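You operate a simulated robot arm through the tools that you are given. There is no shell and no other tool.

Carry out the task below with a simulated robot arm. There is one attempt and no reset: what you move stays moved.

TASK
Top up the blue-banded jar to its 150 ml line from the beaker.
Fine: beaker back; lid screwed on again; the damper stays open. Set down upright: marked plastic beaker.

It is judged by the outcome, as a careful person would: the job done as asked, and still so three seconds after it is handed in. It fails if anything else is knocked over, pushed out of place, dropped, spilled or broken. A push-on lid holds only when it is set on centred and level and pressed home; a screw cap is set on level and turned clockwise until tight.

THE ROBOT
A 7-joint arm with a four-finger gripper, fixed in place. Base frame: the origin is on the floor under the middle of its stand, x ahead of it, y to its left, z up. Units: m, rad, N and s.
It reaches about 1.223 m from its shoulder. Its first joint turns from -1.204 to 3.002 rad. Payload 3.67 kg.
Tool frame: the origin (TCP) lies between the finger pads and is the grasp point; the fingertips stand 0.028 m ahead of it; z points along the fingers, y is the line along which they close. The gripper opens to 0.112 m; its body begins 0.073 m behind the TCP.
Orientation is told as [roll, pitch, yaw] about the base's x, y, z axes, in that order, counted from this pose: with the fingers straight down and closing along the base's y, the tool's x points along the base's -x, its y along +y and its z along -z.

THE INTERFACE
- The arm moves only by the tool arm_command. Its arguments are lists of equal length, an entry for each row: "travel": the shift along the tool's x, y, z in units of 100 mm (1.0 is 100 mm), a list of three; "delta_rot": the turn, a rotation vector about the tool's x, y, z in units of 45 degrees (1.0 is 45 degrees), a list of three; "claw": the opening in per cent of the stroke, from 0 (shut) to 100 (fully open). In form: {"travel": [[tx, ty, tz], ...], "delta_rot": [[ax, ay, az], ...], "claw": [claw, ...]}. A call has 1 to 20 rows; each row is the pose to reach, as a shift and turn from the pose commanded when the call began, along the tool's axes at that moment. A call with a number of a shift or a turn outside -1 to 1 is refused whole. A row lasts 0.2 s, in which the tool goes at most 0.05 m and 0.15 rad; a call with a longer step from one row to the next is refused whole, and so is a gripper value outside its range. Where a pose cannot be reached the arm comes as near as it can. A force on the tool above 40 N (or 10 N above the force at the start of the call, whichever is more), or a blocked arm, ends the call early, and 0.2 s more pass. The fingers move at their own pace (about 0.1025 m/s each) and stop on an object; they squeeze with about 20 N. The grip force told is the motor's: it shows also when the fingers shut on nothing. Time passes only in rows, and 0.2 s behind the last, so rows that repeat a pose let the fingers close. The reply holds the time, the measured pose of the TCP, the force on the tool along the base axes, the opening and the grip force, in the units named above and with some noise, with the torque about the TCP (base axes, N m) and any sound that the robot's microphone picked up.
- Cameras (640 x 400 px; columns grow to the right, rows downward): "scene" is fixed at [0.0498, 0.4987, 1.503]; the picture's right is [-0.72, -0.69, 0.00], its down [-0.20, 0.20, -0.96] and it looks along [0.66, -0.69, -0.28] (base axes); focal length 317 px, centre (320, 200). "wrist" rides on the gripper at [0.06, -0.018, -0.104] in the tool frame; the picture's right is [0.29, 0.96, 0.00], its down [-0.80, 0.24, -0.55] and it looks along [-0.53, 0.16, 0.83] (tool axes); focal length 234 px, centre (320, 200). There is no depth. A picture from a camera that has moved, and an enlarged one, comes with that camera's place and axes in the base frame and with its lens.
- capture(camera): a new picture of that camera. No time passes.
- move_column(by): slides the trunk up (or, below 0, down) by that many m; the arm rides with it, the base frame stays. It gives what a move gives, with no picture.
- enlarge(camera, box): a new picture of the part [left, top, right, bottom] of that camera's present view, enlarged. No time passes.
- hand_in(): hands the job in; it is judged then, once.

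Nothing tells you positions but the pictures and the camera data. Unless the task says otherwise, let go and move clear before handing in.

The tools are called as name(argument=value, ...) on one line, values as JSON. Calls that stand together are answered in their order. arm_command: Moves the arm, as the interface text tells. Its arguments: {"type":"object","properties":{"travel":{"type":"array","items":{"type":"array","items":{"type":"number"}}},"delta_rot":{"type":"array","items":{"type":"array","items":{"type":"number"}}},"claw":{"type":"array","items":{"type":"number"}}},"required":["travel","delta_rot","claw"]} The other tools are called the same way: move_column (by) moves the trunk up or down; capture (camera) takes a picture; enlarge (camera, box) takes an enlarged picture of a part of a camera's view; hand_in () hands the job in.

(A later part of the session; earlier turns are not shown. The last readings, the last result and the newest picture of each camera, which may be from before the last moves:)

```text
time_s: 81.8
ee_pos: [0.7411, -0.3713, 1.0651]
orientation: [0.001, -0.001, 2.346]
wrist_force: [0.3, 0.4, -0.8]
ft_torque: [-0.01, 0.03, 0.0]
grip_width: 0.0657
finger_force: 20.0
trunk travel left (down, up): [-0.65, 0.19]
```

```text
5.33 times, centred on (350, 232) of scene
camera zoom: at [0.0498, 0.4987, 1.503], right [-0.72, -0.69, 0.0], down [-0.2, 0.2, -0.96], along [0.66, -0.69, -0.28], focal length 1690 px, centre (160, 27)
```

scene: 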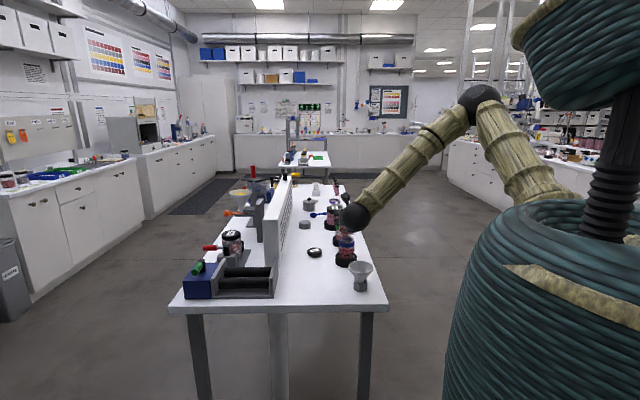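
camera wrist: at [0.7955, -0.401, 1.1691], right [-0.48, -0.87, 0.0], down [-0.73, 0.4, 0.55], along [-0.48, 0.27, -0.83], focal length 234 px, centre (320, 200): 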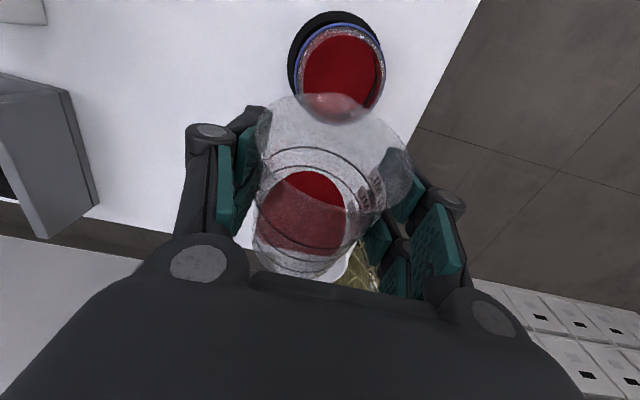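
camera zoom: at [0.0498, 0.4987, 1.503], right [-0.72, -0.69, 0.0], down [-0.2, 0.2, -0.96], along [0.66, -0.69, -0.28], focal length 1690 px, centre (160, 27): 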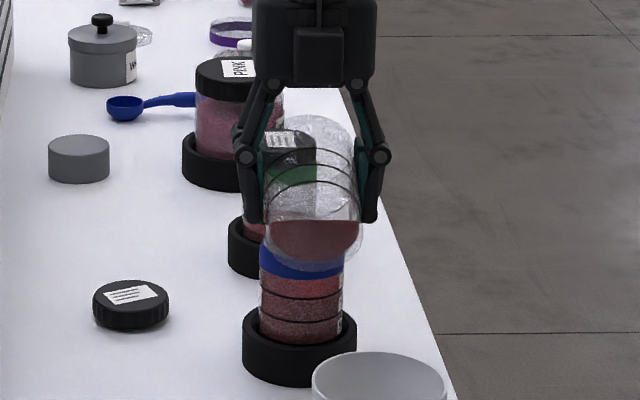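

The flow is stopped and nothing has spilled. I'll lift straight up before turning the beaker upright.

arm_command(travel=[[0, 0, -0.3], [0, 0, -0.6], [0, 0, -0.6]], delta_rot=[[0, 0, 0], [0, 0, 0], [0, 0, 0]], claw=[40, 40, 40])

enlarge(camera="scene", box=[330, 225, 365, 268])

enlarge(camera="wrist", box=[270, 0, 400, 110])

```text
time_s: 82.6
ee_pos: [0.7394, -0.3708, 1.1247]
orientation: [0.001, 0.002, 2.344]
wrist_force: [-0.2, -0.1, -0.7]
ft_torque: [0.0, 0.01, 0.0]
grip_width: 0.0653
finger_force: 20.0
trunk travel left (down, up): [-0.65, 0.19]
```

```text
9.30 times, centred on (348, 246) of scene
camera zoom: at [0.0498, 0.4987, 1.503], right [-0.72, -0.69, 0.0], down [-0.2, 0.2, -0.96], along [0.66, -0.69, -0.28], focal length 2949 px, centre (64, -233)
```

zoom: 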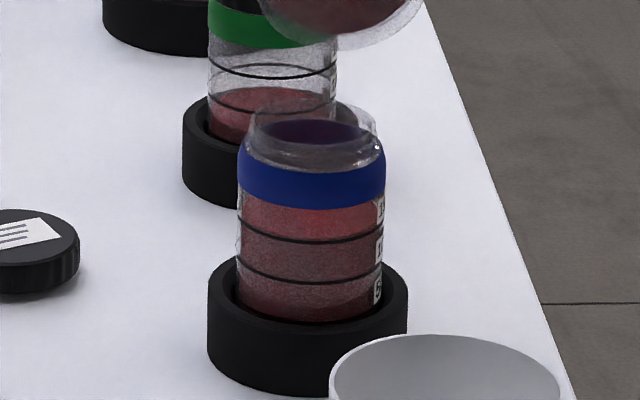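

```text
3.64 times, centred on (335, 55) of wrist
camera zoom: at [0.7948, -0.4017, 1.2299], right [-0.48, -0.87, 0.0], down [-0.73, 0.4, 0.55], along [-0.48, 0.27, -0.83], focal length 852 px, centre (266, 727)
```

zoom: 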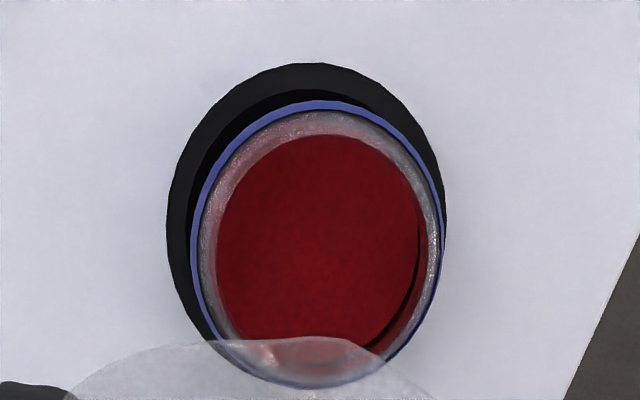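

Now the lit surface is clearly visible: its front edge coincides with the 150 line. I'll zoom in tighter to confirm.

enlarge(camera="scene", box=[338, 244, 357, 256])

```text
16.00 times, centred on (348, 250) of scene
camera zoom: at [0.0498, 0.4987, 1.503], right [-0.72, -0.69, 0.0], down [-0.2, 0.2, -0.96], along [0.66, -0.69, -0.28], focal length 5072 px, centre (-120, -600)
```

zoom: 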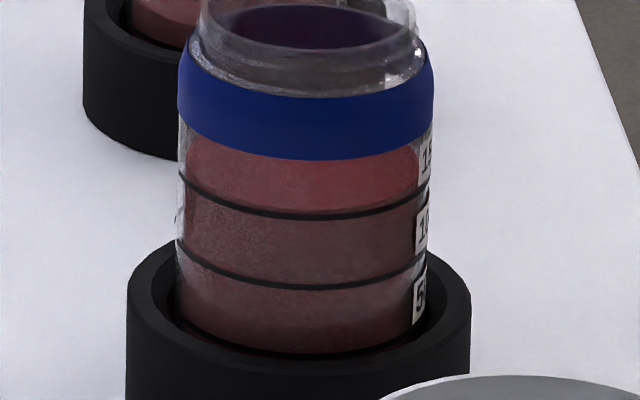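

The jar is at its 150 ml line. I'll turn the beaker upright and carry it back.

arm_command(travel=[[0, 0, 0], [0, 0, 0], [0, 0, 0], [0, 0, 0], [0, 0, 0], [0, 0, 0], [0, 0, 0]], delta_rot=[[0, 0.17, 0], [0, 0.34, 0], [0, 0.51, 0], [0, 0.68, 0], [0, 0.85, 0], [0, 1.0, 0], [0, 1.0, 0]], claw=[40, 40, 40, 40, 40, 40, 40])

arm_command(travel=[[0, 0, 0], [0, 0, 0], [0, 0, 0], [0, 0, 0], [0, 0, 0]], delta_rot=[[0, 0.15, 0], [0, 0.3, 0], [0, 0.45, 0], [0, 0.555, 0], [0, 0.555, 0]], claw=[40, 40, 40, 40, 40])

capture(camera="wrist")

```text
time_s: 84.2
ee_pos: [0.7396, -0.3718, 1.1253]
orientation: [-0.001, 0.786, 2.34]
wrist_force: [0.3, 0.5, -0.6]
ft_torque: [0.02, -0.01, 0.01]
grip_width: 0.0656
finger_force: 19.5
trunk travel left (down, up): [-0.65, 0.19]
```

```text
time_s: 85.4
ee_pos: [0.7389, -0.3704, 1.1249]
orientation: [-0.002, 1.222, 2.342]
wrist_force: [-1.1, -0.7, -0.5]
ft_torque: [-0.01, -0.01, 0.02]
grip_width: 0.0656
finger_force: 19.8
trunk travel left (down, up): [-0.65, 0.19]
```

```text
taken
camera wrist: at [0.6982, -0.3021, 1.2175], right [-0.62, -0.74, 0.27], down [-0.73, 0.4, -0.56], along [0.31, -0.54, -0.78], focal length 234 px, centre (320, 200)
```

wrist: 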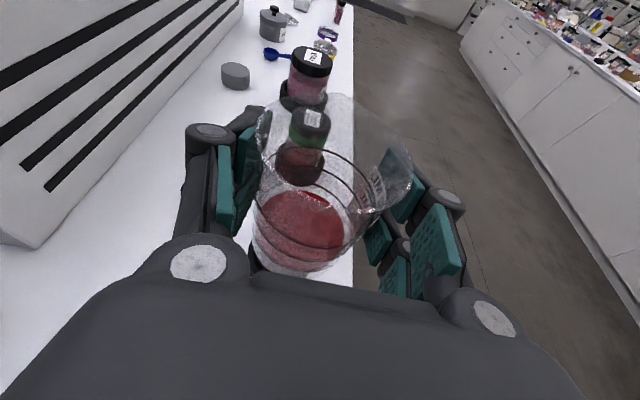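

The beaker is upright with about 25 ml left. I'll carry it back above its original place.

arm_command(travel=[[-0.065, -0.23, -0.18], [-0.13, -0.46, -0.36], [-0.2, -0.7, -0.553], [-0.2, -0.7, -0.553]], delta_rot=[[0, 0, 0], [0, 0, 0], [0, 0, 0], [0, 0, 0]], claw=[40, 40, 40, 40])

arm_command(travel=[[-0.065, -0.23, -0.18], [-0.13, -0.46, -0.36], [-0.2, -0.7, -0.553], [-0.2, -0.7, -0.553]], delta_rot=[[0, 0, 0], [0, 0, 0], [0, 0, 0], [0, 0, 0]], claw=[40, 40, 40, 40])

capture(camera="wrist")

capture(camera="scene")

```text
time_s: 86.4
ee_pos: [0.7454, -0.2813, 1.126]
orientation: [-0.003, 1.219, 2.341]
wrist_force: [-0.2, -0.3, -0.1]
ft_torque: [-0.01, 0.0, 0.01]
grip_width: 0.0654
finger_force: 19.9
trunk travel left (down, up): [-0.65, 0.19]
```

```text
time_s: 87.4
ee_pos: [0.7563, -0.188, 1.1256]
orientation: [-0.004, 1.219, 2.339]
wrist_force: [0.4, -0.6, -0.7]
ft_torque: [-0.02, 0.01, 0.05]
grip_width: 0.0657
finger_force: 19.8
trunk travel left (down, up): [-0.65, 0.19]
```

```text
taken
camera wrist: at [0.7167, -0.1195, 1.2175], right [-0.62, -0.74, 0.27], down [-0.73, 0.4, -0.56], along [0.3, -0.54, -0.78], focal length 234 px, centre (320, 200)
```

wrist: 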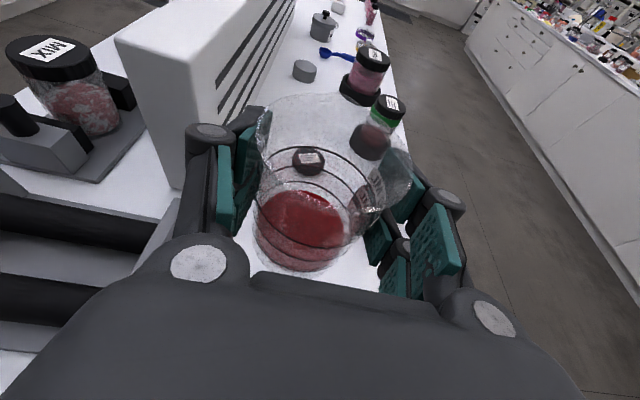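

```text
taken
```

scene: 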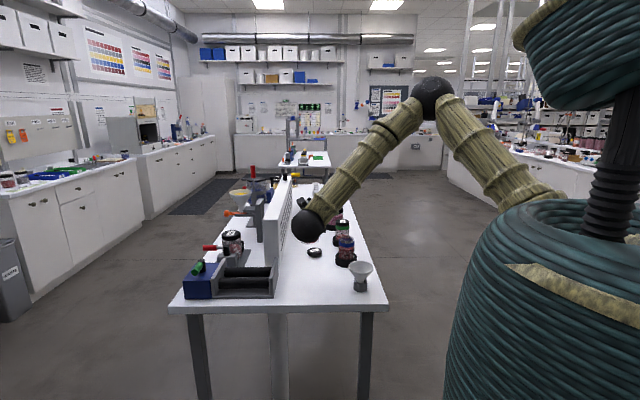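

Positioned above the original spot. I'll lower the beaker in stages and feel for the table.

arm_command(travel=[[-0.31, 0, 0.114], [-0.62, 0, 0.228], [-0.94, 0, 0.342], [-0.94, 0, 0.342]], delta_rot=[[0, 0, 0], [0, 0, 0], [0, 0, 0], [0, 0, 0]], claw=[40, 40, 40, 40])

arm_command(travel=[[-0.24, 0, 0.087], [-0.48, 0, 0.174], [-0.5, 0, 0.183], [-0.5, 0, 0.183]], delta_rot=[[0, 0, 0], [0, 0, 0], [0, 0, 0], [0, 0, 0]], claw=[40, 40, 40, 40])

capture(camera="wrist")

```text
time_s: 88.4
ee_pos: [0.7567, -0.1863, 1.0252]
orientation: [-0.002, 1.222, 2.344]
wrist_force: [0.1, 0.0, -0.1]
ft_torque: [0.02, -0.03, -0.01]
grip_width: 0.0655
finger_force: 20.4
trunk travel left (down, up): [-0.65, 0.19]
```

```text
time_s: 89.4
ee_pos: [0.7544, -0.1876, 0.9716]
orientation: [0.0, 1.222, 2.344]
wrist_force: [0.6, 0.4, -0.7]
ft_torque: [-0.02, 0.01, 0.02]
grip_width: 0.0653
finger_force: 19.7
trunk travel left (down, up): [-0.65, 0.19]
```

```text
taken
camera wrist: at [0.7153, -0.119, 1.064], right [-0.62, -0.74, 0.27], down [-0.73, 0.4, -0.56], along [0.31, -0.54, -0.78], focal length 234 px, centre (320, 200)
```

wrist: 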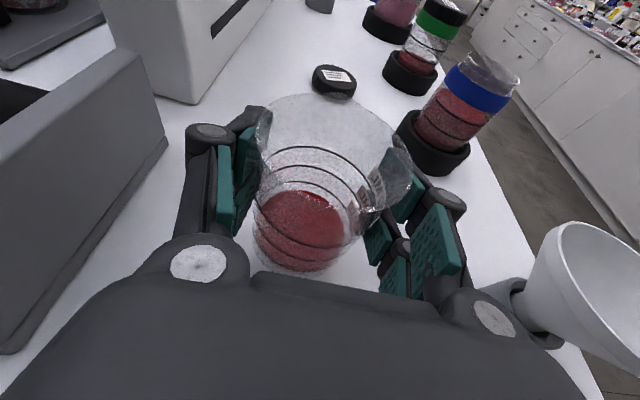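

arm_command(travel=[[-0.04, 0, 0.03], [-0.085, 0, 0.05], [-0.085, 0, 0.05]], delta_rot=[[0, 0, 0], [0, 0, 0], [0, 0, 0]], claw=[40, 40, 40])

arm_command(travel=[[-0.02, 0, 0.007], [-0.02, 0, 0.007]], delta_rot=[[0, 0, 0], [0, 0, 0]], claw=[40, 40])

```text
time_s: 90.2
ee_pos: [0.7572, -0.1893, 0.9612]
orientation: [0.0, 1.222, 2.343]
wrist_force: [0.4, 0.2, -1.8]
ft_torque: [-0.01, -0.01, 0.0]
grip_width: 0.0655
finger_force: 19.4
trunk travel left (down, up): [-0.65, 0.19]
```

```text
time_s: 90.8
ee_pos: [0.7577, -0.1906, 0.9611]
orientation: [-0.001, 1.223, 2.344]
wrist_force: [0.3, -0.2, -0.2]
ft_torque: [0.03, 0.0, -0.02]
grip_width: 0.0657
finger_force: 20.0
trunk travel left (down, up): [-0.65, 0.19]
```

Nearly touching. One more small step down.

arm_command(travel=[[-0.015, 0, 0.005], [-0.015, 0, 0.005]], delta_rot=[[0, 0, 0], [0, 0, 0]], claw=[40, 40])

```text
time_s: 91.4
ee_pos: [0.759, -0.1894, 0.9603]
orientation: [-0.004, 1.222, 2.338]
wrist_force: [0.9, -1.8, 7.9]
ft_torque: [-0.04, 0.13, 0.01]
grip_width: 0.0654
finger_force: 19.5
trunk travel left (down, up): [-0.65, 0.19]
```

The beaker is resting on the table. I'll relieve the pressure slightly and open the fingers slowly.

arm_command(travel=[[0.012, 0, -0.004], [0.012, 0, -0.004], [0.012, 0, -0.004], [0.012, 0, -0.004], [0.012, 0, -0.004], [0.012, 0, -0.004]], delta_rot=[[0, 0, 0], [0, 0, 0], [0, 0, 0], [0, 0, 0], [0, 0, 0], [0, 0, 0]], claw=[40, 60, 66, 72, 85, 85])

capture(camera="wrist")

```text
time_s: 92.8
ee_pos: [0.7576, -0.1894, 0.9602]
orientation: [0.0, 1.221, 2.344]
wrist_force: [0.0, -0.4, 0.0]
ft_torque: [-0.01, -0.03, 0.01]
grip_width: 0.0953
finger_force: 0.0
trunk travel left (down, up): [-0.65, 0.19]
```

```text
taken
camera wrist: at [0.7177, -0.1214, 1.0525], right [-0.62, -0.74, 0.27], down [-0.73, 0.4, -0.56], along [0.3, -0.54, -0.78], focal length 234 px, centre (320, 200)
```

wrist: 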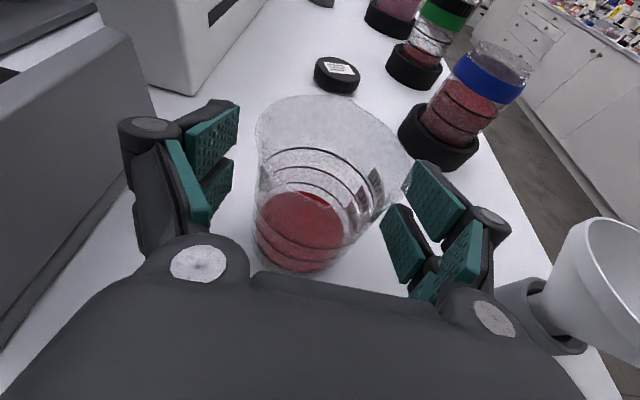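

The beaker stands upright in its place. I'll back straight out along the approach line.

arm_command(travel=[[0, 0, -0.25], [0, 0, -0.5], [0, 0, -0.75], [0, 0, -1.0]], delta_rot=[[0, 0, 0], [0, 0, 0], [0, 0, 0], [0, 0, 0]], claw=[85, 85, 85, 85])

arm_command(travel=[[0.2, 0, -0.4], [0.5, 0, -0.5], [0.9, 0, -0.5], [0.9, 0, -0.5]], delta_rot=[[0, 0, 0], [0, 0, 0], [0, 0, 0], [0, 0, 0]], claw=[85, 85, 85, 85])

capture(camera="wrist")

capture(camera="scene")

```text
time_s: 93.8
ee_pos: [0.6919, -0.1206, 0.9946]
orientation: [0.0, 1.221, 2.343]
wrist_force: [-0.1, 0.8, -0.8]
ft_torque: [0.04, 0.0, -0.02]
grip_width: 0.0954
finger_force: 0.0
trunk travel left (down, up): [-0.65, 0.19]
```

```text
time_s: 94.8
ee_pos: [0.6812, -0.1117, 1.0991]
orientation: [0.004, 1.218, 2.346]
wrist_force: [0.4, 0.2, -0.7]
ft_torque: [-0.01, 0.01, -0.03]
grip_width: 0.095
finger_force: 0.2
trunk travel left (down, up): [-0.65, 0.19]
```

```text
taken
camera wrist: at [0.6403, -0.043, 1.1907], right [-0.62, -0.74, 0.27], down [-0.73, 0.4, -0.56], along [0.3, -0.54, -0.78], focal length 234 px, centre (320, 200)
```

wrist: 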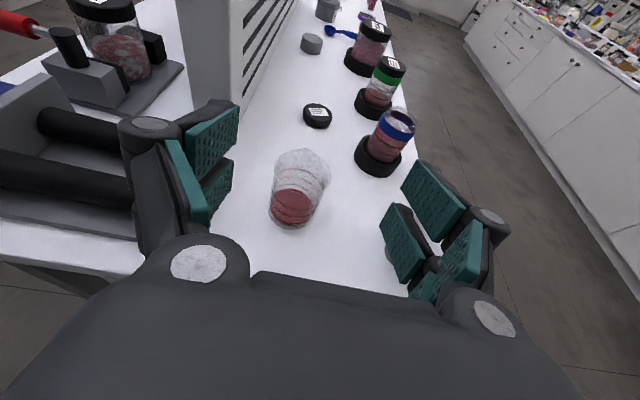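

```text
taken
```

scene: 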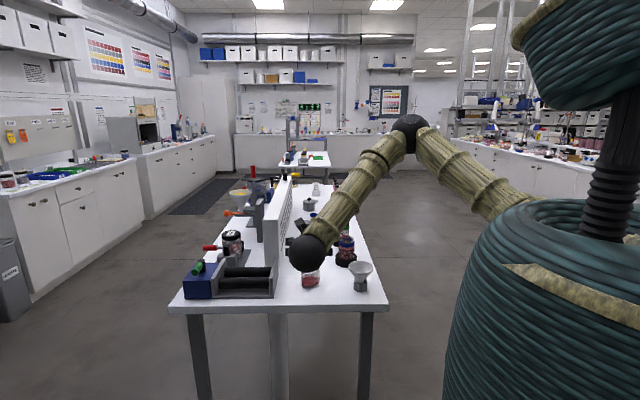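

The beaker is back where it was, upright. Next I'll go up, point the gripper down again, and unwind the wrist on the way to the lid.

arm_command(travel=[[0.16, 0, -0.057], [0.31, 0, -0.114], [0.47, 0, -0.17], [0.63, 0, -0.228], [0.8, 0, -0.285], [0.94, 0, -0.342]], delta_rot=[[0, -0.17, 0], [0, -0.34, 0], [0, -0.51, 0], [0, -0.68, 0], [0, -0.85, 0], [0, -1.0, 0]], claw=[85, 85, 85, 85, 85, 85])

arm_command(travel=[[0, 0, 0], [0, 0, 0], [0, 0, 0], [0, 0, 0], [0, 0, 0]], delta_rot=[[0, -0.15, 0], [0, -0.3, 0], [0, -0.45, 0], [0, -0.552, 0], [0, -0.552, 0]], claw=[85, 85, 85, 85, 85])

```text
time_s: 96.2
ee_pos: [0.6812, -0.1127, 1.1981]
orientation: [-0.001, 0.434, 2.345]
wrist_force: [1.4, -0.4, -0.9]
ft_torque: [-0.01, -0.01, -0.03]
grip_width: 0.0957
finger_force: 0.1
trunk travel left (down, up): [-0.65, 0.19]
```

```text
time_s: 97.4
ee_pos: [0.6816, -0.1126, 1.1975]
orientation: [-0.002, 0.003, 2.344]
wrist_force: [0.2, 1.5, 0.1]
ft_torque: [0.0, 0.01, -0.04]
grip_width: 0.0953
finger_force: 0.0
trunk travel left (down, up): [-0.65, 0.19]
```

Gripper is down and clear. I'll travel toward the lid while unwinding the wrist counter-clockwise.

arm_command(travel=[[0.14, 0, 0], [0.29, 0.01, 0], [0.43, 0.015, 0], [0.57, 0.02, 0], [0.72, 0.025, 0], [0.86, 0.03, 0]], delta_rot=[[0, 0, -0.17], [0, 0, -0.34], [0, 0, -0.51], [0, 0, -0.68], [0, 0, -0.85], [0, 0, -1.0]], claw=[85, 85, 85, 85, 85, 85])

arm_command(travel=[[0.1, 0.1, 0], [0.2, 0.21, 0], [0.3, 0.31, 0], [0.4, 0.42, 0], [0.5, 0.52, 0], [0.588, 0.628, 0]], delta_rot=[[0, 0, -0.17], [0, 0, -0.34], [0, 0, -0.51], [0, 0, -0.68], [0, 0, -0.85], [0, 0, -1.0]], claw=[85, 85, 85, 85, 85, 85])

arm_command(travel=[[0, 0.14, 0], [-0.01, 0.29, 0], [-0.01, 0.43, 0], [-0.02, 0.57, 0], [-0.025, 0.72, 0], [-0.03, 0.86, 0]], delta_rot=[[0, 0, -0.17], [0, 0, -0.34], [0, 0, -0.51], [0, 0, -0.68], [0, 0, -0.85], [0, 0, -1.0]], claw=[85, 85, 85, 85, 85, 85])

arm_command(travel=[[-0.1, 0.1, 0], [-0.21, 0.2, 0], [-0.31, 0.3, 0], [-0.42, 0.4, 0], [-0.52, 0.5, 0], [-0.627, 0.588, 0]], delta_rot=[[0, 0, -0.17], [0, 0, -0.34], [0, 0, -0.51], [0, 0, -0.68], [0, 0, -0.85], [0, 0, -1.0]], claw=[85, 85, 85, 85, 85, 85])

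capture(camera="wrist")

```text
time_s: 98.8
ee_pos: [0.7382, -0.1756, 1.1957]
orientation: [0.003, -0.001, 3.133]
wrist_force: [0.2, 0.1, -0.4]
ft_torque: [0.0, -0.05, -0.02]
grip_width: 0.0949
finger_force: 0.0
trunk travel left (down, up): [-0.65, 0.19]
```

```text
time_s: 100.2
ee_pos: [0.7983, -0.2396, 1.196]
orientation: [0.002, 0.0, -2.368]
wrist_force: [0.2, -0.2, -0.4]
ft_torque: [0.04, 0.0, -0.01]
grip_width: 0.095
finger_force: 0.1
trunk travel left (down, up): [-0.65, 0.19]
```

```text
time_s: 101.6
ee_pos: [0.8557, -0.302, 1.194]
orientation: [0.002, -0.001, -1.582]
wrist_force: [-0.3, 0.8, 0.7]
ft_torque: [0.02, 0.0, 0.02]
grip_width: 0.0953
finger_force: 0.0
trunk travel left (down, up): [-0.65, 0.19]
```

```text
time_s: 103.0
ee_pos: [0.9125, -0.3661, 1.196]
orientation: [-0.001, -0.003, -0.797]
wrist_force: [0.2, 0.1, 0.5]
ft_torque: [0.01, 0.0, -0.01]
grip_width: 0.0954
finger_force: 0.1
trunk travel left (down, up): [-0.65, 0.19]
```

```text
taken
camera wrist: at [0.859, -0.335, 1.2999], right [0.48, 0.88, 0.0], down [0.73, -0.4, 0.56], along [0.49, -0.27, -0.83], focal length 234 px, centre (320, 200)
```

wrist: 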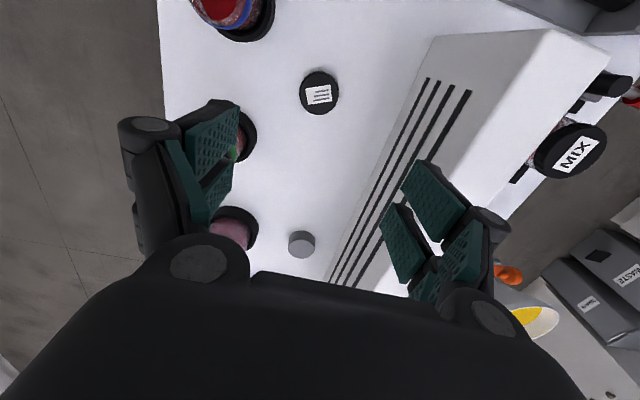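

I'm over the lid, with everything in place below. I'll unwind further and lower toward the lid.

arm_command(travel=[[0.01, 0.01, 0.15], [0.01, 0.01, 0.3], [0.01, 0.01, 0.45], [0.01, 0.01, 0.6], [0.01, 0.01, 0.8], [0.01, 0.01, 1.0]], delta_rot=[[0, 0, -0.17], [0, 0, -0.34], [0, 0, -0.51], [0, 0, -0.68], [0, 0, -0.85], [0, 0, -1.0]], claw=[85, 85, 85, 85, 85, 85])

arm_command(travel=[[0, 0, 0.15], [0, 0, 0.3], [0, 0, 0.4], [0, 0, 0.4]], delta_rot=[[0, 0, -0.1], [0, 0, -0.2], [0, 0, -0.3], [0, 0, -0.3]], claw=[85, 85, 85, 85])

capture(camera="wrist")

```text
time_s: 104.4
ee_pos: [0.9136, -0.3652, 1.0957]
orientation: [0.001, -0.002, -0.01]
wrist_force: [0.9, 0.2, 0.0]
ft_torque: [-0.04, 0.03, 0.02]
grip_width: 0.0948
finger_force: 0.0
trunk travel left (down, up): [-0.65, 0.19]
```

```text
time_s: 105.4
ee_pos: [0.9113, -0.3669, 1.0551]
orientation: [-0.001, -0.001, 0.223]
wrist_force: [0.7, -0.2, 0.2]
ft_torque: [-0.02, 0.01, -0.03]
grip_width: 0.0953
finger_force: 0.1
trunk travel left (down, up): [-0.65, 0.19]
```

```text
taken
camera wrist: at [0.8579, -0.3965, 1.1605], right [-0.49, 0.87, 0.0], down [0.72, 0.41, 0.55], along [0.48, 0.27, -0.83], focal length 234 px, centre (320, 200)
```

wrist: 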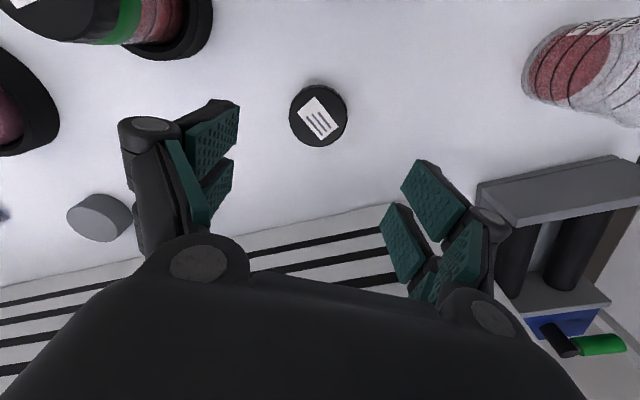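

The lid is centred under the gripper within 2 mm. I'll lower to the earlier grip height (TCP z about 0.932) and close.

arm_command(travel=[[0, -0.01, 0.3], [0, -0.01, 0.6], [0, -0.01, 0.9], [0, -0.01, 0.9]], delta_rot=[[0, 0, 0], [0, 0, 0], [0, 0, 0], [0, 0, 0]], claw=[85, 85, 85, 85])

arm_command(travel=[[0, 0, 0.2], [0, 0, 0.33], [0, 0, 0.33]], delta_rot=[[0, 0, 0], [0, 0, 0], [0, 0, 0]], claw=[85, 85, 85])

capture(camera="wrist")

```text
time_s: 106.4
ee_pos: [0.914, -0.3671, 0.9675]
orientation: [-0.002, -0.001, 0.224]
wrist_force: [-0.9, -0.3, -0.7]
ft_torque: [-0.01, -0.01, 0.0]
grip_width: 0.0953
finger_force: 0.0
trunk travel left (down, up): [-0.65, 0.19]
```

```text
time_s: 107.2
ee_pos: [0.9137, -0.3667, 0.9326]
orientation: [-0.002, -0.002, 0.222]
wrist_force: [0.1, -0.3, 0.2]
ft_torque: [0.0, 0.0, -0.02]
grip_width: 0.0954
finger_force: 0.1
trunk travel left (down, up): [-0.65, 0.19]
```

```text
taken
camera wrist: at [0.8595, -0.3969, 1.0369], right [-0.49, 0.87, 0.0], down [0.72, 0.41, 0.55], along [0.48, 0.27, -0.83], focal length 234 px, centre (320, 200)
```

wrist: 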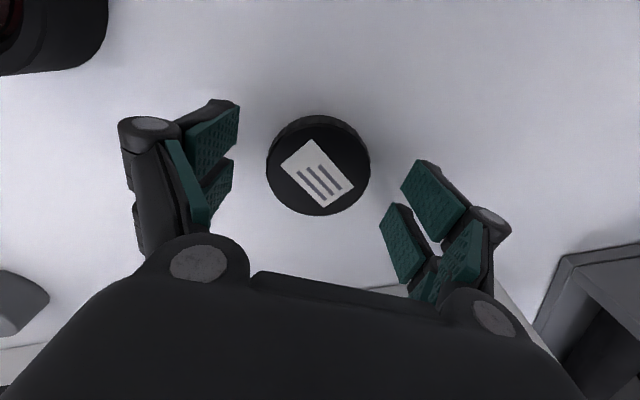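

Well centred at the same height as before. I'll close on the lid.

arm_command(travel=[[0, 0, 0], [0, 0, 0], [0, 0, 0], [0, 0, 0], [0, 0, 0]], delta_rot=[[0, 0, 0], [0, 0, 0], [0, 0, 0], [0, 0, 0], [0, 0, 0]], claw=[70, 58, 40, 0, 0])

arm_command(travel=[[0, 0, -0.15], [0, 0, -0.3], [0, 0, -0.3]], delta_rot=[[0, 0, 0], [0, 0, 0], [0, 0, 0]], claw=[0, 0, 0])

enlarge(camera="scene", box=[285, 190, 375, 270])

capture(camera="wrist")

```text
time_s: 108.4
ee_pos: [0.9139, -0.3667, 0.9335]
orientation: [-0.003, -0.002, 0.225]
wrist_force: [0.0, 0.2, 0.5]
ft_torque: [0.04, 0.0, -0.02]
grip_width: 0.0581
finger_force: 20.1
trunk travel left (down, up): [-0.65, 0.19]
```

```text
time_s: 109.2
ee_pos: [0.9135, -0.3677, 0.9623]
orientation: [-0.001, -0.001, 0.224]
wrist_force: [-0.4, -0.3, -0.2]
ft_torque: [-0.03, -0.01, -0.01]
grip_width: 0.0582
finger_force: 19.9
trunk travel left (down, up): [-0.65, 0.19]
```

```text
5.00 times, centred on (330, 230) of scene
camera zoom: at [0.0498, 0.4987, 1.503], right [-0.72, -0.69, 0.0], down [-0.2, 0.2, -0.96], along [0.66, -0.69, -0.28], focal length 1585 px, centre (270, 50)
```

zoom: 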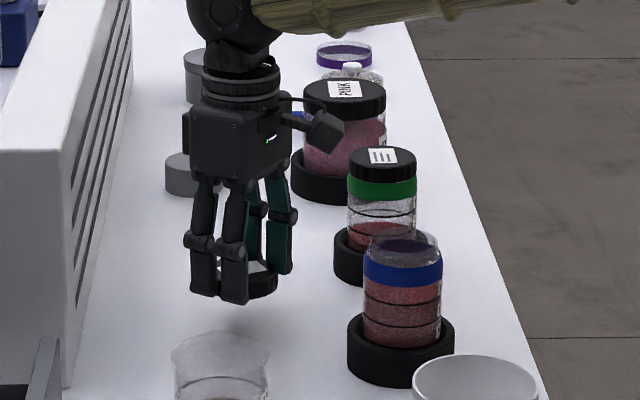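

```text
taken
camera wrist: at [0.8594, -0.3974, 1.0665], right [-0.49, 0.87, 0.0], down [0.72, 0.41, 0.55], along [0.48, 0.27, -0.83], focal length 234 px, centre (320, 200)
```

wrist: 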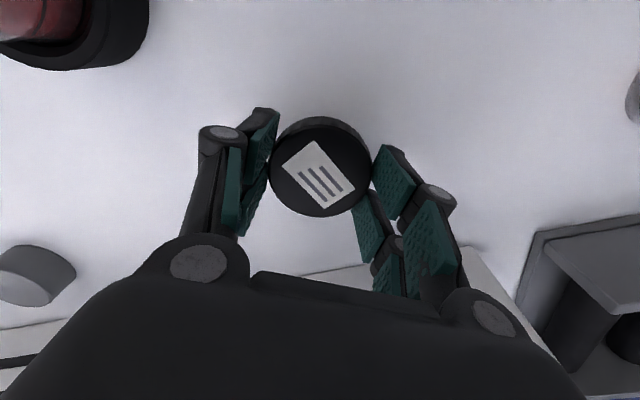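

The lid is held level. I'll raise it above the jar's height and carry it over the jar.

arm_command(travel=[[0, 0, -0.35], [0, 0, -0.7], [0, 0, -1.0]], delta_rot=[[0, 0, 0], [0, 0, 0], [0, 0, 0]], claw=[0, 0, 0])

arm_command(travel=[[0.25, 0, -0.1], [0.5, -0.01, -0.2], [0.733, -0.012, -0.3], [0.733, -0.012, -0.3]], delta_rot=[[0, 0, 0], [0, 0, 0], [0, 0, 0], [0, 0, 0]], claw=[0, 0, 0, 0])

arm_command(travel=[[0.25, 0, 0], [0.5, -0.01, 0], [0.733, -0.012, 0], [0.733, -0.012, 0]], delta_rot=[[0, 0, 0], [0, 0, 0], [0, 0, 0], [0, 0, 0]], claw=[0, 0, 0, 0])

capture(camera="wrist")

enlarge(camera="scene", box=[310, 190, 390, 270])

```text
time_s: 110.0
ee_pos: [0.9137, -0.3672, 1.063]
orientation: [-0.002, -0.001, 0.224]
wrist_force: [0.0, 0.0, 0.3]
ft_torque: [0.0, 0.03, 0.01]
grip_width: 0.0581
finger_force: 19.4
trunk travel left (down, up): [-0.65, 0.19]
```

```text
time_s: 111.0
ee_pos: [0.8441, -0.3834, 1.0937]
orientation: [-0.001, 0.0, 0.222]
wrist_force: [0.2, -0.2, 0.2]
ft_torque: [0.0, 0.05, 0.0]
grip_width: 0.0579
finger_force: 19.8
trunk travel left (down, up): [-0.65, 0.19]
```

```text
time_s: 112.0
ee_pos: [0.7737, -0.4002, 1.0926]
orientation: [-0.001, 0.001, 0.225]
wrist_force: [0.7, 1.0, 0.5]
ft_torque: [0.01, -0.01, 0.0]
grip_width: 0.0578
finger_force: 20.2
trunk travel left (down, up): [-0.65, 0.19]
```

```text
taken
camera wrist: at [0.7187, -0.4298, 1.1961], right [-0.49, 0.87, 0.0], down [0.72, 0.41, 0.55], along [0.48, 0.27, -0.83], focal length 234 px, centre (320, 200)
```

wrist: 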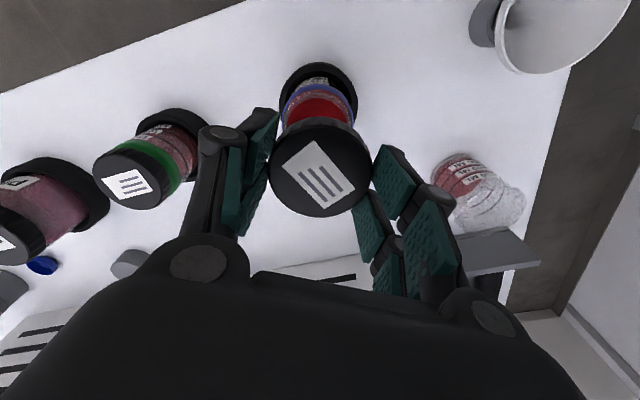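

```text
5.00 times, centred on (350, 230) of scene
camera zoom: at [0.0498, 0.4987, 1.503], right [-0.72, -0.69, 0.0], down [-0.2, 0.2, -0.96], along [0.66, -0.69, -0.28], focal length 1585 px, centre (170, 50)
```

zoom: 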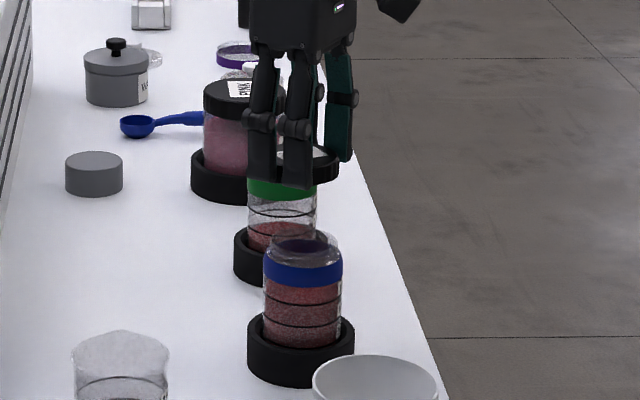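

I'm over the jar. I'll correct 2.5 mm toward the jar's axis and descend to just above the mouth to check centring.

arm_command(travel=[[0.03, -0.02, 0.2], [0.03, -0.02, 0.4], [0.03, -0.02, 0.48], [0.03, -0.02, 0.48]], delta_rot=[[0, 0, 0], [0, 0, 0], [0, 0, 0], [0, 0, 0]], claw=[0, 0, 0, 0])

capture(camera="wrist")

enlarge(camera="scene", box=[330, 215, 370, 265])

```text
time_s: 113.0
ee_pos: [0.7702, -0.4035, 1.0464]
orientation: [-0.001, -0.001, 0.224]
wrist_force: [-0.2, 0.6, -0.5]
ft_torque: [0.01, -0.01, 0.01]
grip_width: 0.0583
finger_force: 20.1
trunk travel left (down, up): [-0.65, 0.19]
```

```text
taken
camera wrist: at [0.7154, -0.4339, 1.1497], right [-0.49, 0.87, 0.0], down [0.72, 0.41, 0.55], along [0.48, 0.27, -0.83], focal length 234 px, centre (320, 200)
```

wrist: 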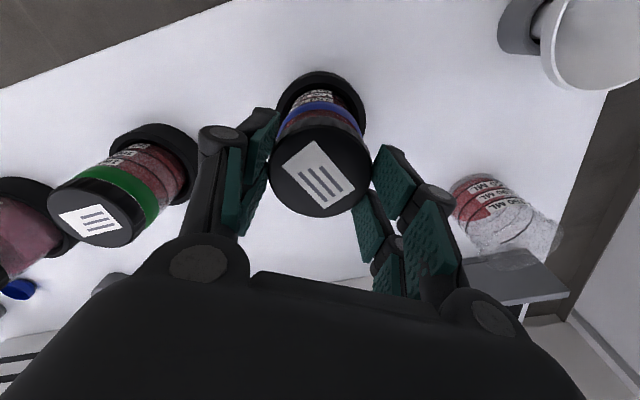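

```text
8.00 times, centred on (350, 240) of scene
camera zoom: at [0.0498, 0.4987, 1.503], right [-0.72, -0.69, 0.0], down [-0.2, 0.2, -0.96], along [0.66, -0.69, -0.28], focal length 2536 px, centre (80, -120)
```

zoom: 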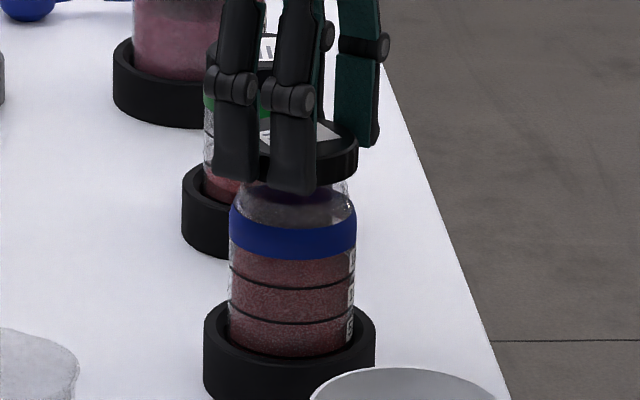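

The lid is within about 1 mm of the jar axis and level. I'll lower in small steps until it rests on the thread.

arm_command(travel=[[-0.008, 0.005, 0.05], [-0.008, 0.005, 0.1], [-0.008, 0.005, 0.1]], delta_rot=[[0, 0, 0], [0, 0, 0], [0, 0, 0]], claw=[0, 0, 0])

arm_command(travel=[[0, 0, 0.02], [0, 0, 0.04], [0, 0, 0.04]], delta_rot=[[0, 0, 0], [0, 0, 0], [0, 0, 0]], claw=[0, 0, 0])

arm_command(travel=[[0, 0, 0.02], [0, 0, 0.03], [0, 0, 0.03]], delta_rot=[[0, 0, 0], [0, 0, 0], [0, 0, 0]], claw=[0, 0, 0])

enlarge(camera="scene", box=[330, 215, 370, 265])

```text
time_s: 113.8
ee_pos: [0.7712, -0.4036, 1.0353]
orientation: [0.0, -0.002, 0.222]
wrist_force: [0.7, 0.4, -0.3]
ft_torque: [0.03, 0.02, -0.05]
grip_width: 0.058
finger_force: 19.8
trunk travel left (down, up): [-0.65, 0.19]
```

```text
time_s: 114.6
ee_pos: [0.7716, -0.403, 1.0314]
orientation: [-0.001, -0.002, 0.223]
wrist_force: [0.5, -0.1, 0.0]
ft_torque: [-0.01, 0.01, 0.01]
grip_width: 0.0576
finger_force: 19.8
trunk travel left (down, up): [-0.65, 0.19]
```

```text
time_s: 115.4
ee_pos: [0.7704, -0.4036, 1.0286]
orientation: [-0.003, -0.001, 0.224]
wrist_force: [-0.4, 0.0, -0.1]
ft_torque: [-0.01, -0.01, -0.02]
grip_width: 0.058
finger_force: 20.0
trunk travel left (down, up): [-0.65, 0.19]
```

```text
8.00 times, centred on (350, 240) of scene
camera zoom: at [0.0498, 0.4987, 1.503], right [-0.72, -0.69, 0.0], down [-0.2, 0.2, -0.96], along [0.66, -0.69, -0.28], focal length 2536 px, centre (80, -120)
```

zoom: 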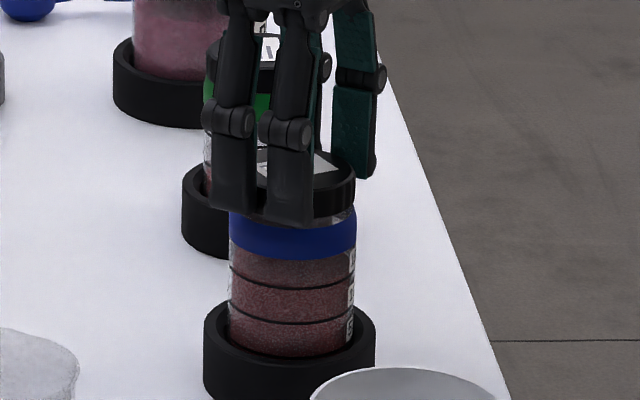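

The lid skirt is around the neck with no contact force yet. I'll continue in small steps.

arm_command(travel=[[0, 0, 0.015], [0, 0, 0.015]], delta_rot=[[0, 0, 0], [0, 0, 0]], claw=[0, 0])

arm_command(travel=[[0, 0, 0.015], [0, 0, 0.015]], delta_rot=[[0, 0, 0], [0, 0, 0]], claw=[0, 0])

```text
time_s: 116.0
ee_pos: [0.7696, -0.4032, 1.0273]
orientation: [-0.002, -0.002, 0.224]
wrist_force: [-0.1, 0.3, -1.8]
ft_torque: [0.02, -0.02, -0.01]
grip_width: 0.0579
finger_force: 20.1
trunk travel left (down, up): [-0.65, 0.19]
```

```text
time_s: 116.6
ee_pos: [0.7703, -0.403, 1.0263]
orientation: [-0.001, -0.002, 0.223]
wrist_force: [0.0, -0.3, 1.2]
ft_torque: [-0.04, -0.1, -0.01]
grip_width: 0.0579
finger_force: 20.0
trunk travel left (down, up): [-0.65, 0.19]
```

arm_command(travel=[[0, 0, 0.015], [0, 0, 0.015]], delta_rot=[[0, 0, 0], [0, 0, 0]], claw=[0, 0])

enlarge(camera="scene", box=[332, 225, 362, 261])

```text
time_s: 117.2
ee_pos: [0.7699, -0.4025, 1.0265]
orientation: [-0.002, -0.003, 0.224]
wrist_force: [-0.9, -0.7, 9.1]
ft_torque: [-0.41, -0.01, -0.01]
grip_width: 0.058
finger_force: 20.2
trunk travel left (down, up): [-0.65, 0.19]
```

```text
11.11 times, centred on (347, 243) of scene
camera zoom: at [0.0498, 0.4987, 1.503], right [-0.72, -0.69, 0.0], down [-0.2, 0.2, -0.96], along [0.66, -0.69, -0.28], focal length 3522 px, centre (20, -278)
```

zoom: 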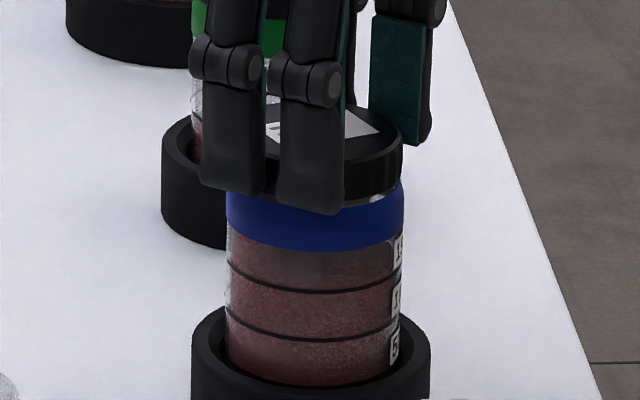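

Light contact (9 N): the lid is sitting on the thread start. I'll begin turning clockwise with a slight downward follow.

arm_command(travel=[[0, 0, 0], [0, 0, 0], [0, 0, 0], [0, 0, 0.002], [0, 0, 0.003], [0, 0, 0.004], [0, 0, 0.004]], delta_rot=[[0, 0, 0.17], [0, 0, 0.34], [0, 0, 0.51], [0, 0, 0.68], [0, 0, 0.85], [0, 0, 1.0], [0, 0, 1.0]], claw=[0, 0, 0, 0, 0, 0, 0])

enlarge(camera="scene", box=[332, 225, 362, 261])

capture(camera="wrist")

```text
time_s: 118.8
ee_pos: [0.7699, -0.4022, 1.0259]
orientation: [-0.001, -0.006, -0.565]
wrist_force: [0.0, 1.1, 9.8]
ft_torque: [0.0, 0.08, -0.03]
grip_width: 0.058
finger_force: 20.1
trunk travel left (down, up): [-0.65, 0.19]
```

```text
11.11 times, centred on (347, 243) of scene
camera zoom: at [0.0498, 0.4987, 1.503], right [-0.72, -0.69, 0.0], down [-0.2, 0.2, -0.96], along [0.66, -0.69, -0.28], focal length 3522 px, centre (20, -278)
```

zoom: 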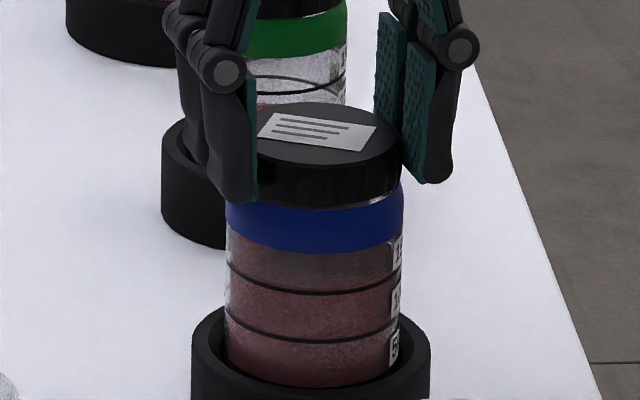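

```text
taken
camera wrist: at [0.7095, -0.3845, 1.129], right [0.27, 0.96, 0.0], down [0.8, -0.22, 0.56], along [0.54, -0.15, -0.83], focal length 234 px, centre (320, 200)
```

wrist: 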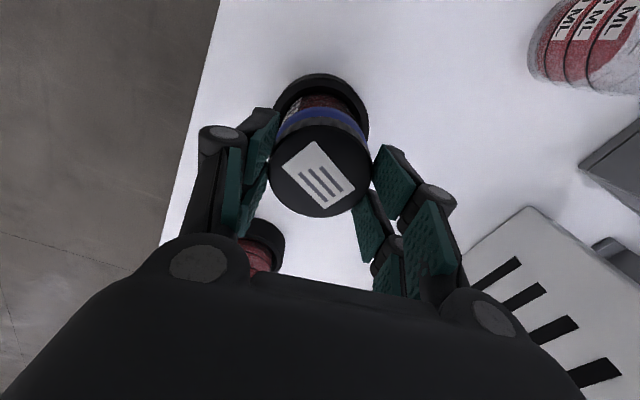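

The lid turns without turning the jar. I'll continue clockwise, following down gently.

arm_command(travel=[[0, 0, 0], [0, 0, 0.001], [0, 0, 0.002], [0, 0, 0.003], [0, 0, 0.004], [0, 0, 0.005], [0, 0, 0.005]], delta_rot=[[0, 0, 0.17], [0, 0, 0.34], [0, 0, 0.51], [0, 0, 0.68], [0, 0, 0.85], [0, 0, 1.0], [0, 0, 1.0]], claw=[0, 0, 0, 0, 0, 0, 0])

arm_command(travel=[[0, 0, 0], [0, 0, 0.001], [0, 0, 0.002], [0, 0, 0.003], [0, 0, 0.004], [0, 0, 0.005], [0, 0, 0.005]], delta_rot=[[0, 0, 0.17], [0, 0, 0.34], [0, 0, 0.51], [0, 0, 0.68], [0, 0, 0.85], [0, 0, 1.0], [0, 0, 1.0]], claw=[0, 0, 0, 0, 0, 0, 0])

enlarge(camera="scene", box=[332, 225, 362, 261])

capture(camera="wrist")

```text
time_s: 120.4
ee_pos: [0.7688, -0.4021, 1.025]
orientation: [0.001, -0.001, -1.349]
wrist_force: [1.2, 0.5, 9.0]
ft_torque: [0.01, 0.04, 0.03]
grip_width: 0.0582
finger_force: 19.6
trunk travel left (down, up): [-0.65, 0.19]
```

```text
time_s: 122.0
ee_pos: [0.7695, -0.4022, 1.0242]
orientation: [0.001, 0.0, -2.134]
wrist_force: [4.6, 3.5, 9.8]
ft_torque: [0.12, -0.17, 0.0]
grip_width: 0.0578
finger_force: 20.1
trunk travel left (down, up): [-0.65, 0.19]
```

```text
11.11 times, centred on (347, 243) of scene
camera zoom: at [0.0498, 0.4987, 1.503], right [-0.72, -0.69, 0.0], down [-0.2, 0.2, -0.96], along [0.66, -0.69, -0.28], focal length 3522 px, centre (20, -278)
```

zoom: 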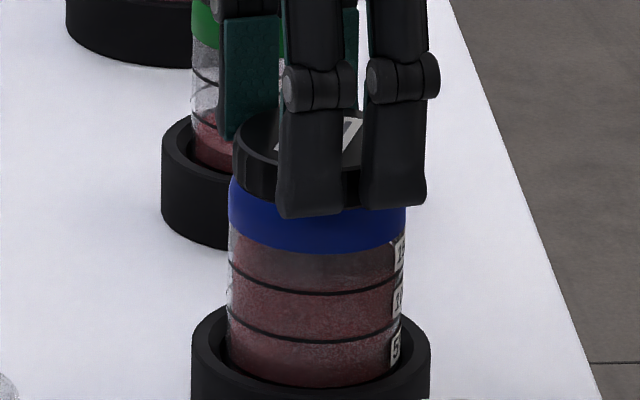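

```text
taken
camera wrist: at [0.7859, -0.3413, 1.1281], right [0.96, -0.27, 0.0], down [-0.22, -0.8, 0.55], along [-0.15, -0.53, -0.83], focal length 234 px, centre (320, 200)
```

wrist: 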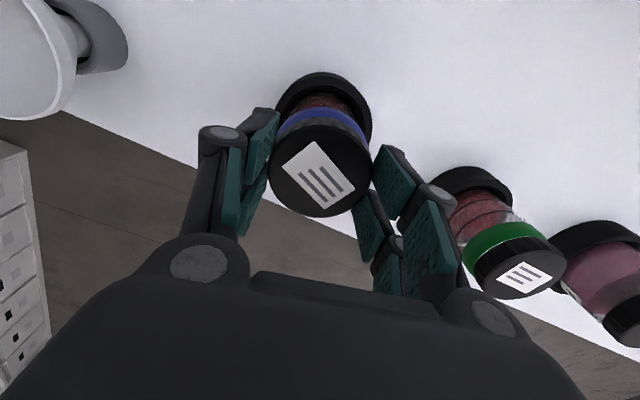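

Turned 135° so far, and the lid is going down steadily with a constant gentle force. Continuing.

arm_command(travel=[[0, 0, 0], [0, 0, 0.001], [0, 0, 0.002], [0, 0, 0.003], [0, 0, 0.004], [0, 0, 0.005], [0, 0, 0.005]], delta_rot=[[0, 0, 0.17], [0, 0, 0.34], [0, 0, 0.51], [0, 0, 0.68], [0, 0, 0.85], [0, 0, 1.0], [0, 0, 1.0]], claw=[0, 0, 0, 0, 0, 0, 0])

arm_command(travel=[[0, 0, 0], [0, 0, 0.001], [0, 0, 0.002], [0, 0, 0.003], [0, 0, 0.004], [0, 0, 0.005], [0, 0, 0.005]], delta_rot=[[0, 0, 0.17], [0, 0, 0.34], [0, 0, 0.51], [0, 0, 0.68], [0, 0, 0.85], [0, 0, 1.0], [0, 0, 1.0]], claw=[0, 0, 0, 0, 0, 0, 0])

enlarge(camera="scene", box=[332, 225, 362, 261])

capture(camera="wrist")

```text
time_s: 123.6
ee_pos: [0.7701, -0.4025, 1.0238]
orientation: [0.003, 0.002, -2.92]
wrist_force: [-0.9, 5.0, 8.9]
ft_torque: [0.49, 0.32, -0.06]
grip_width: 0.0576
finger_force: 20.3
trunk travel left (down, up): [-0.65, 0.19]
```

```text
time_s: 125.2
ee_pos: [0.7689, -0.4051, 1.0235]
orientation: [0.0, 0.002, 2.579]
wrist_force: [-3.8, -6.1, 7.2]
ft_torque: [-0.5, 0.44, 0.18]
grip_width: 0.0578
finger_force: 20.4
trunk travel left (down, up): [-0.65, 0.19]
```

```text
11.11 times, centred on (347, 243) of scene
camera zoom: at [0.0498, 0.4987, 1.503], right [-0.72, -0.69, 0.0], down [-0.2, 0.2, -0.96], along [0.66, -0.69, -0.28], focal length 3522 px, centre (20, -278)
```

zoom: 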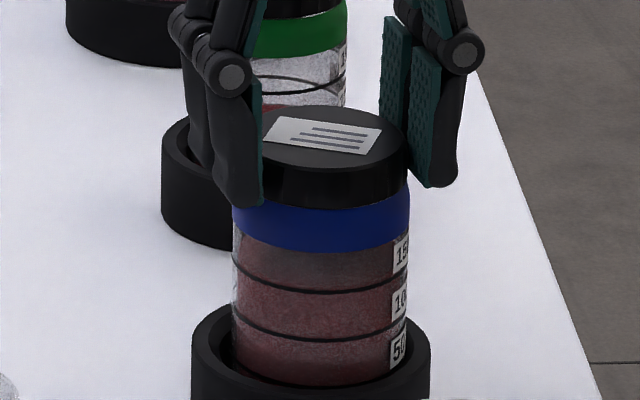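

```text
taken
camera wrist: at [0.8296, -0.4206, 1.1271], right [-0.27, -0.96, 0.0], down [-0.8, 0.22, 0.55], along [-0.53, 0.15, -0.83], focal length 234 px, centre (320, 200)
```

wrist: 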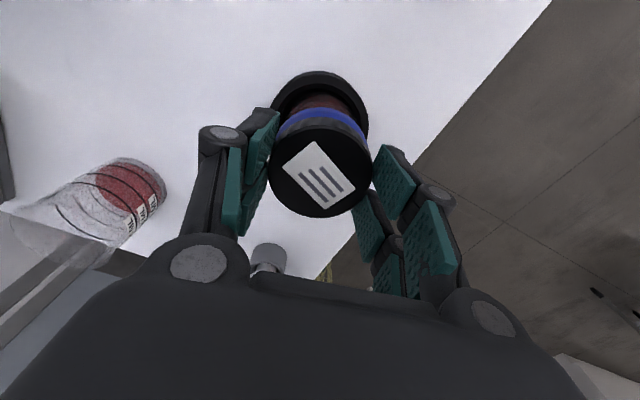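

The lid looks fully seated, and now the jar itself has turned a few degrees, so the thread is resisting. To be sure it's the thread and not the fingertips dragging on the band, I'll reopen, rise 2 mm, regrip and test with a further turn.

arm_command(travel=[[0, 0, 0], [0, 0, 0], [0, 0, -0.03], [0, 0, -0.03]], delta_rot=[[0, 0, 0], [0, 0, 0], [0, 0, 0], [0, 0, 0]], claw=[66, 70, 70, 70])

enlarge(camera="scene", box=[332, 225, 362, 261])

capture(camera="wrist")

```text
time_s: 126.2
ee_pos: [0.7708, -0.4033, 1.0259]
orientation: [0.001, 0.002, 2.578]
wrist_force: [0.1, 0.7, 0.2]
ft_torque: [0.01, 0.0, 0.01]
grip_width: 0.0786
finger_force: 0.2
trunk travel left (down, up): [-0.65, 0.19]
```

```text
11.11 times, centred on (347, 243) of scene
camera zoom: at [0.0498, 0.4987, 1.503], right [-0.72, -0.69, 0.0], down [-0.2, 0.2, -0.96], along [0.66, -0.69, -0.28], focal length 3522 px, centre (20, -278)
```

zoom: 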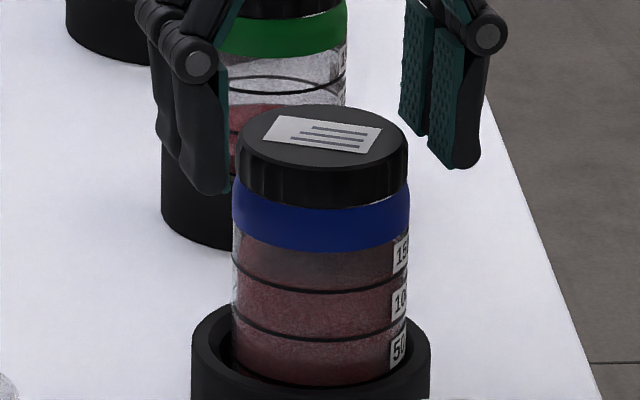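

```text
taken
camera wrist: at [0.8307, -0.4188, 1.1294], right [-0.27, -0.96, 0.0], down [-0.8, 0.22, 0.55], along [-0.53, 0.15, -0.83], focal length 234 px, centre (320, 200)
```

wrist: 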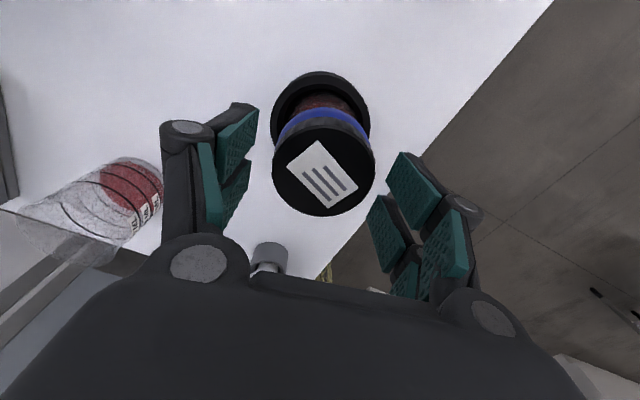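

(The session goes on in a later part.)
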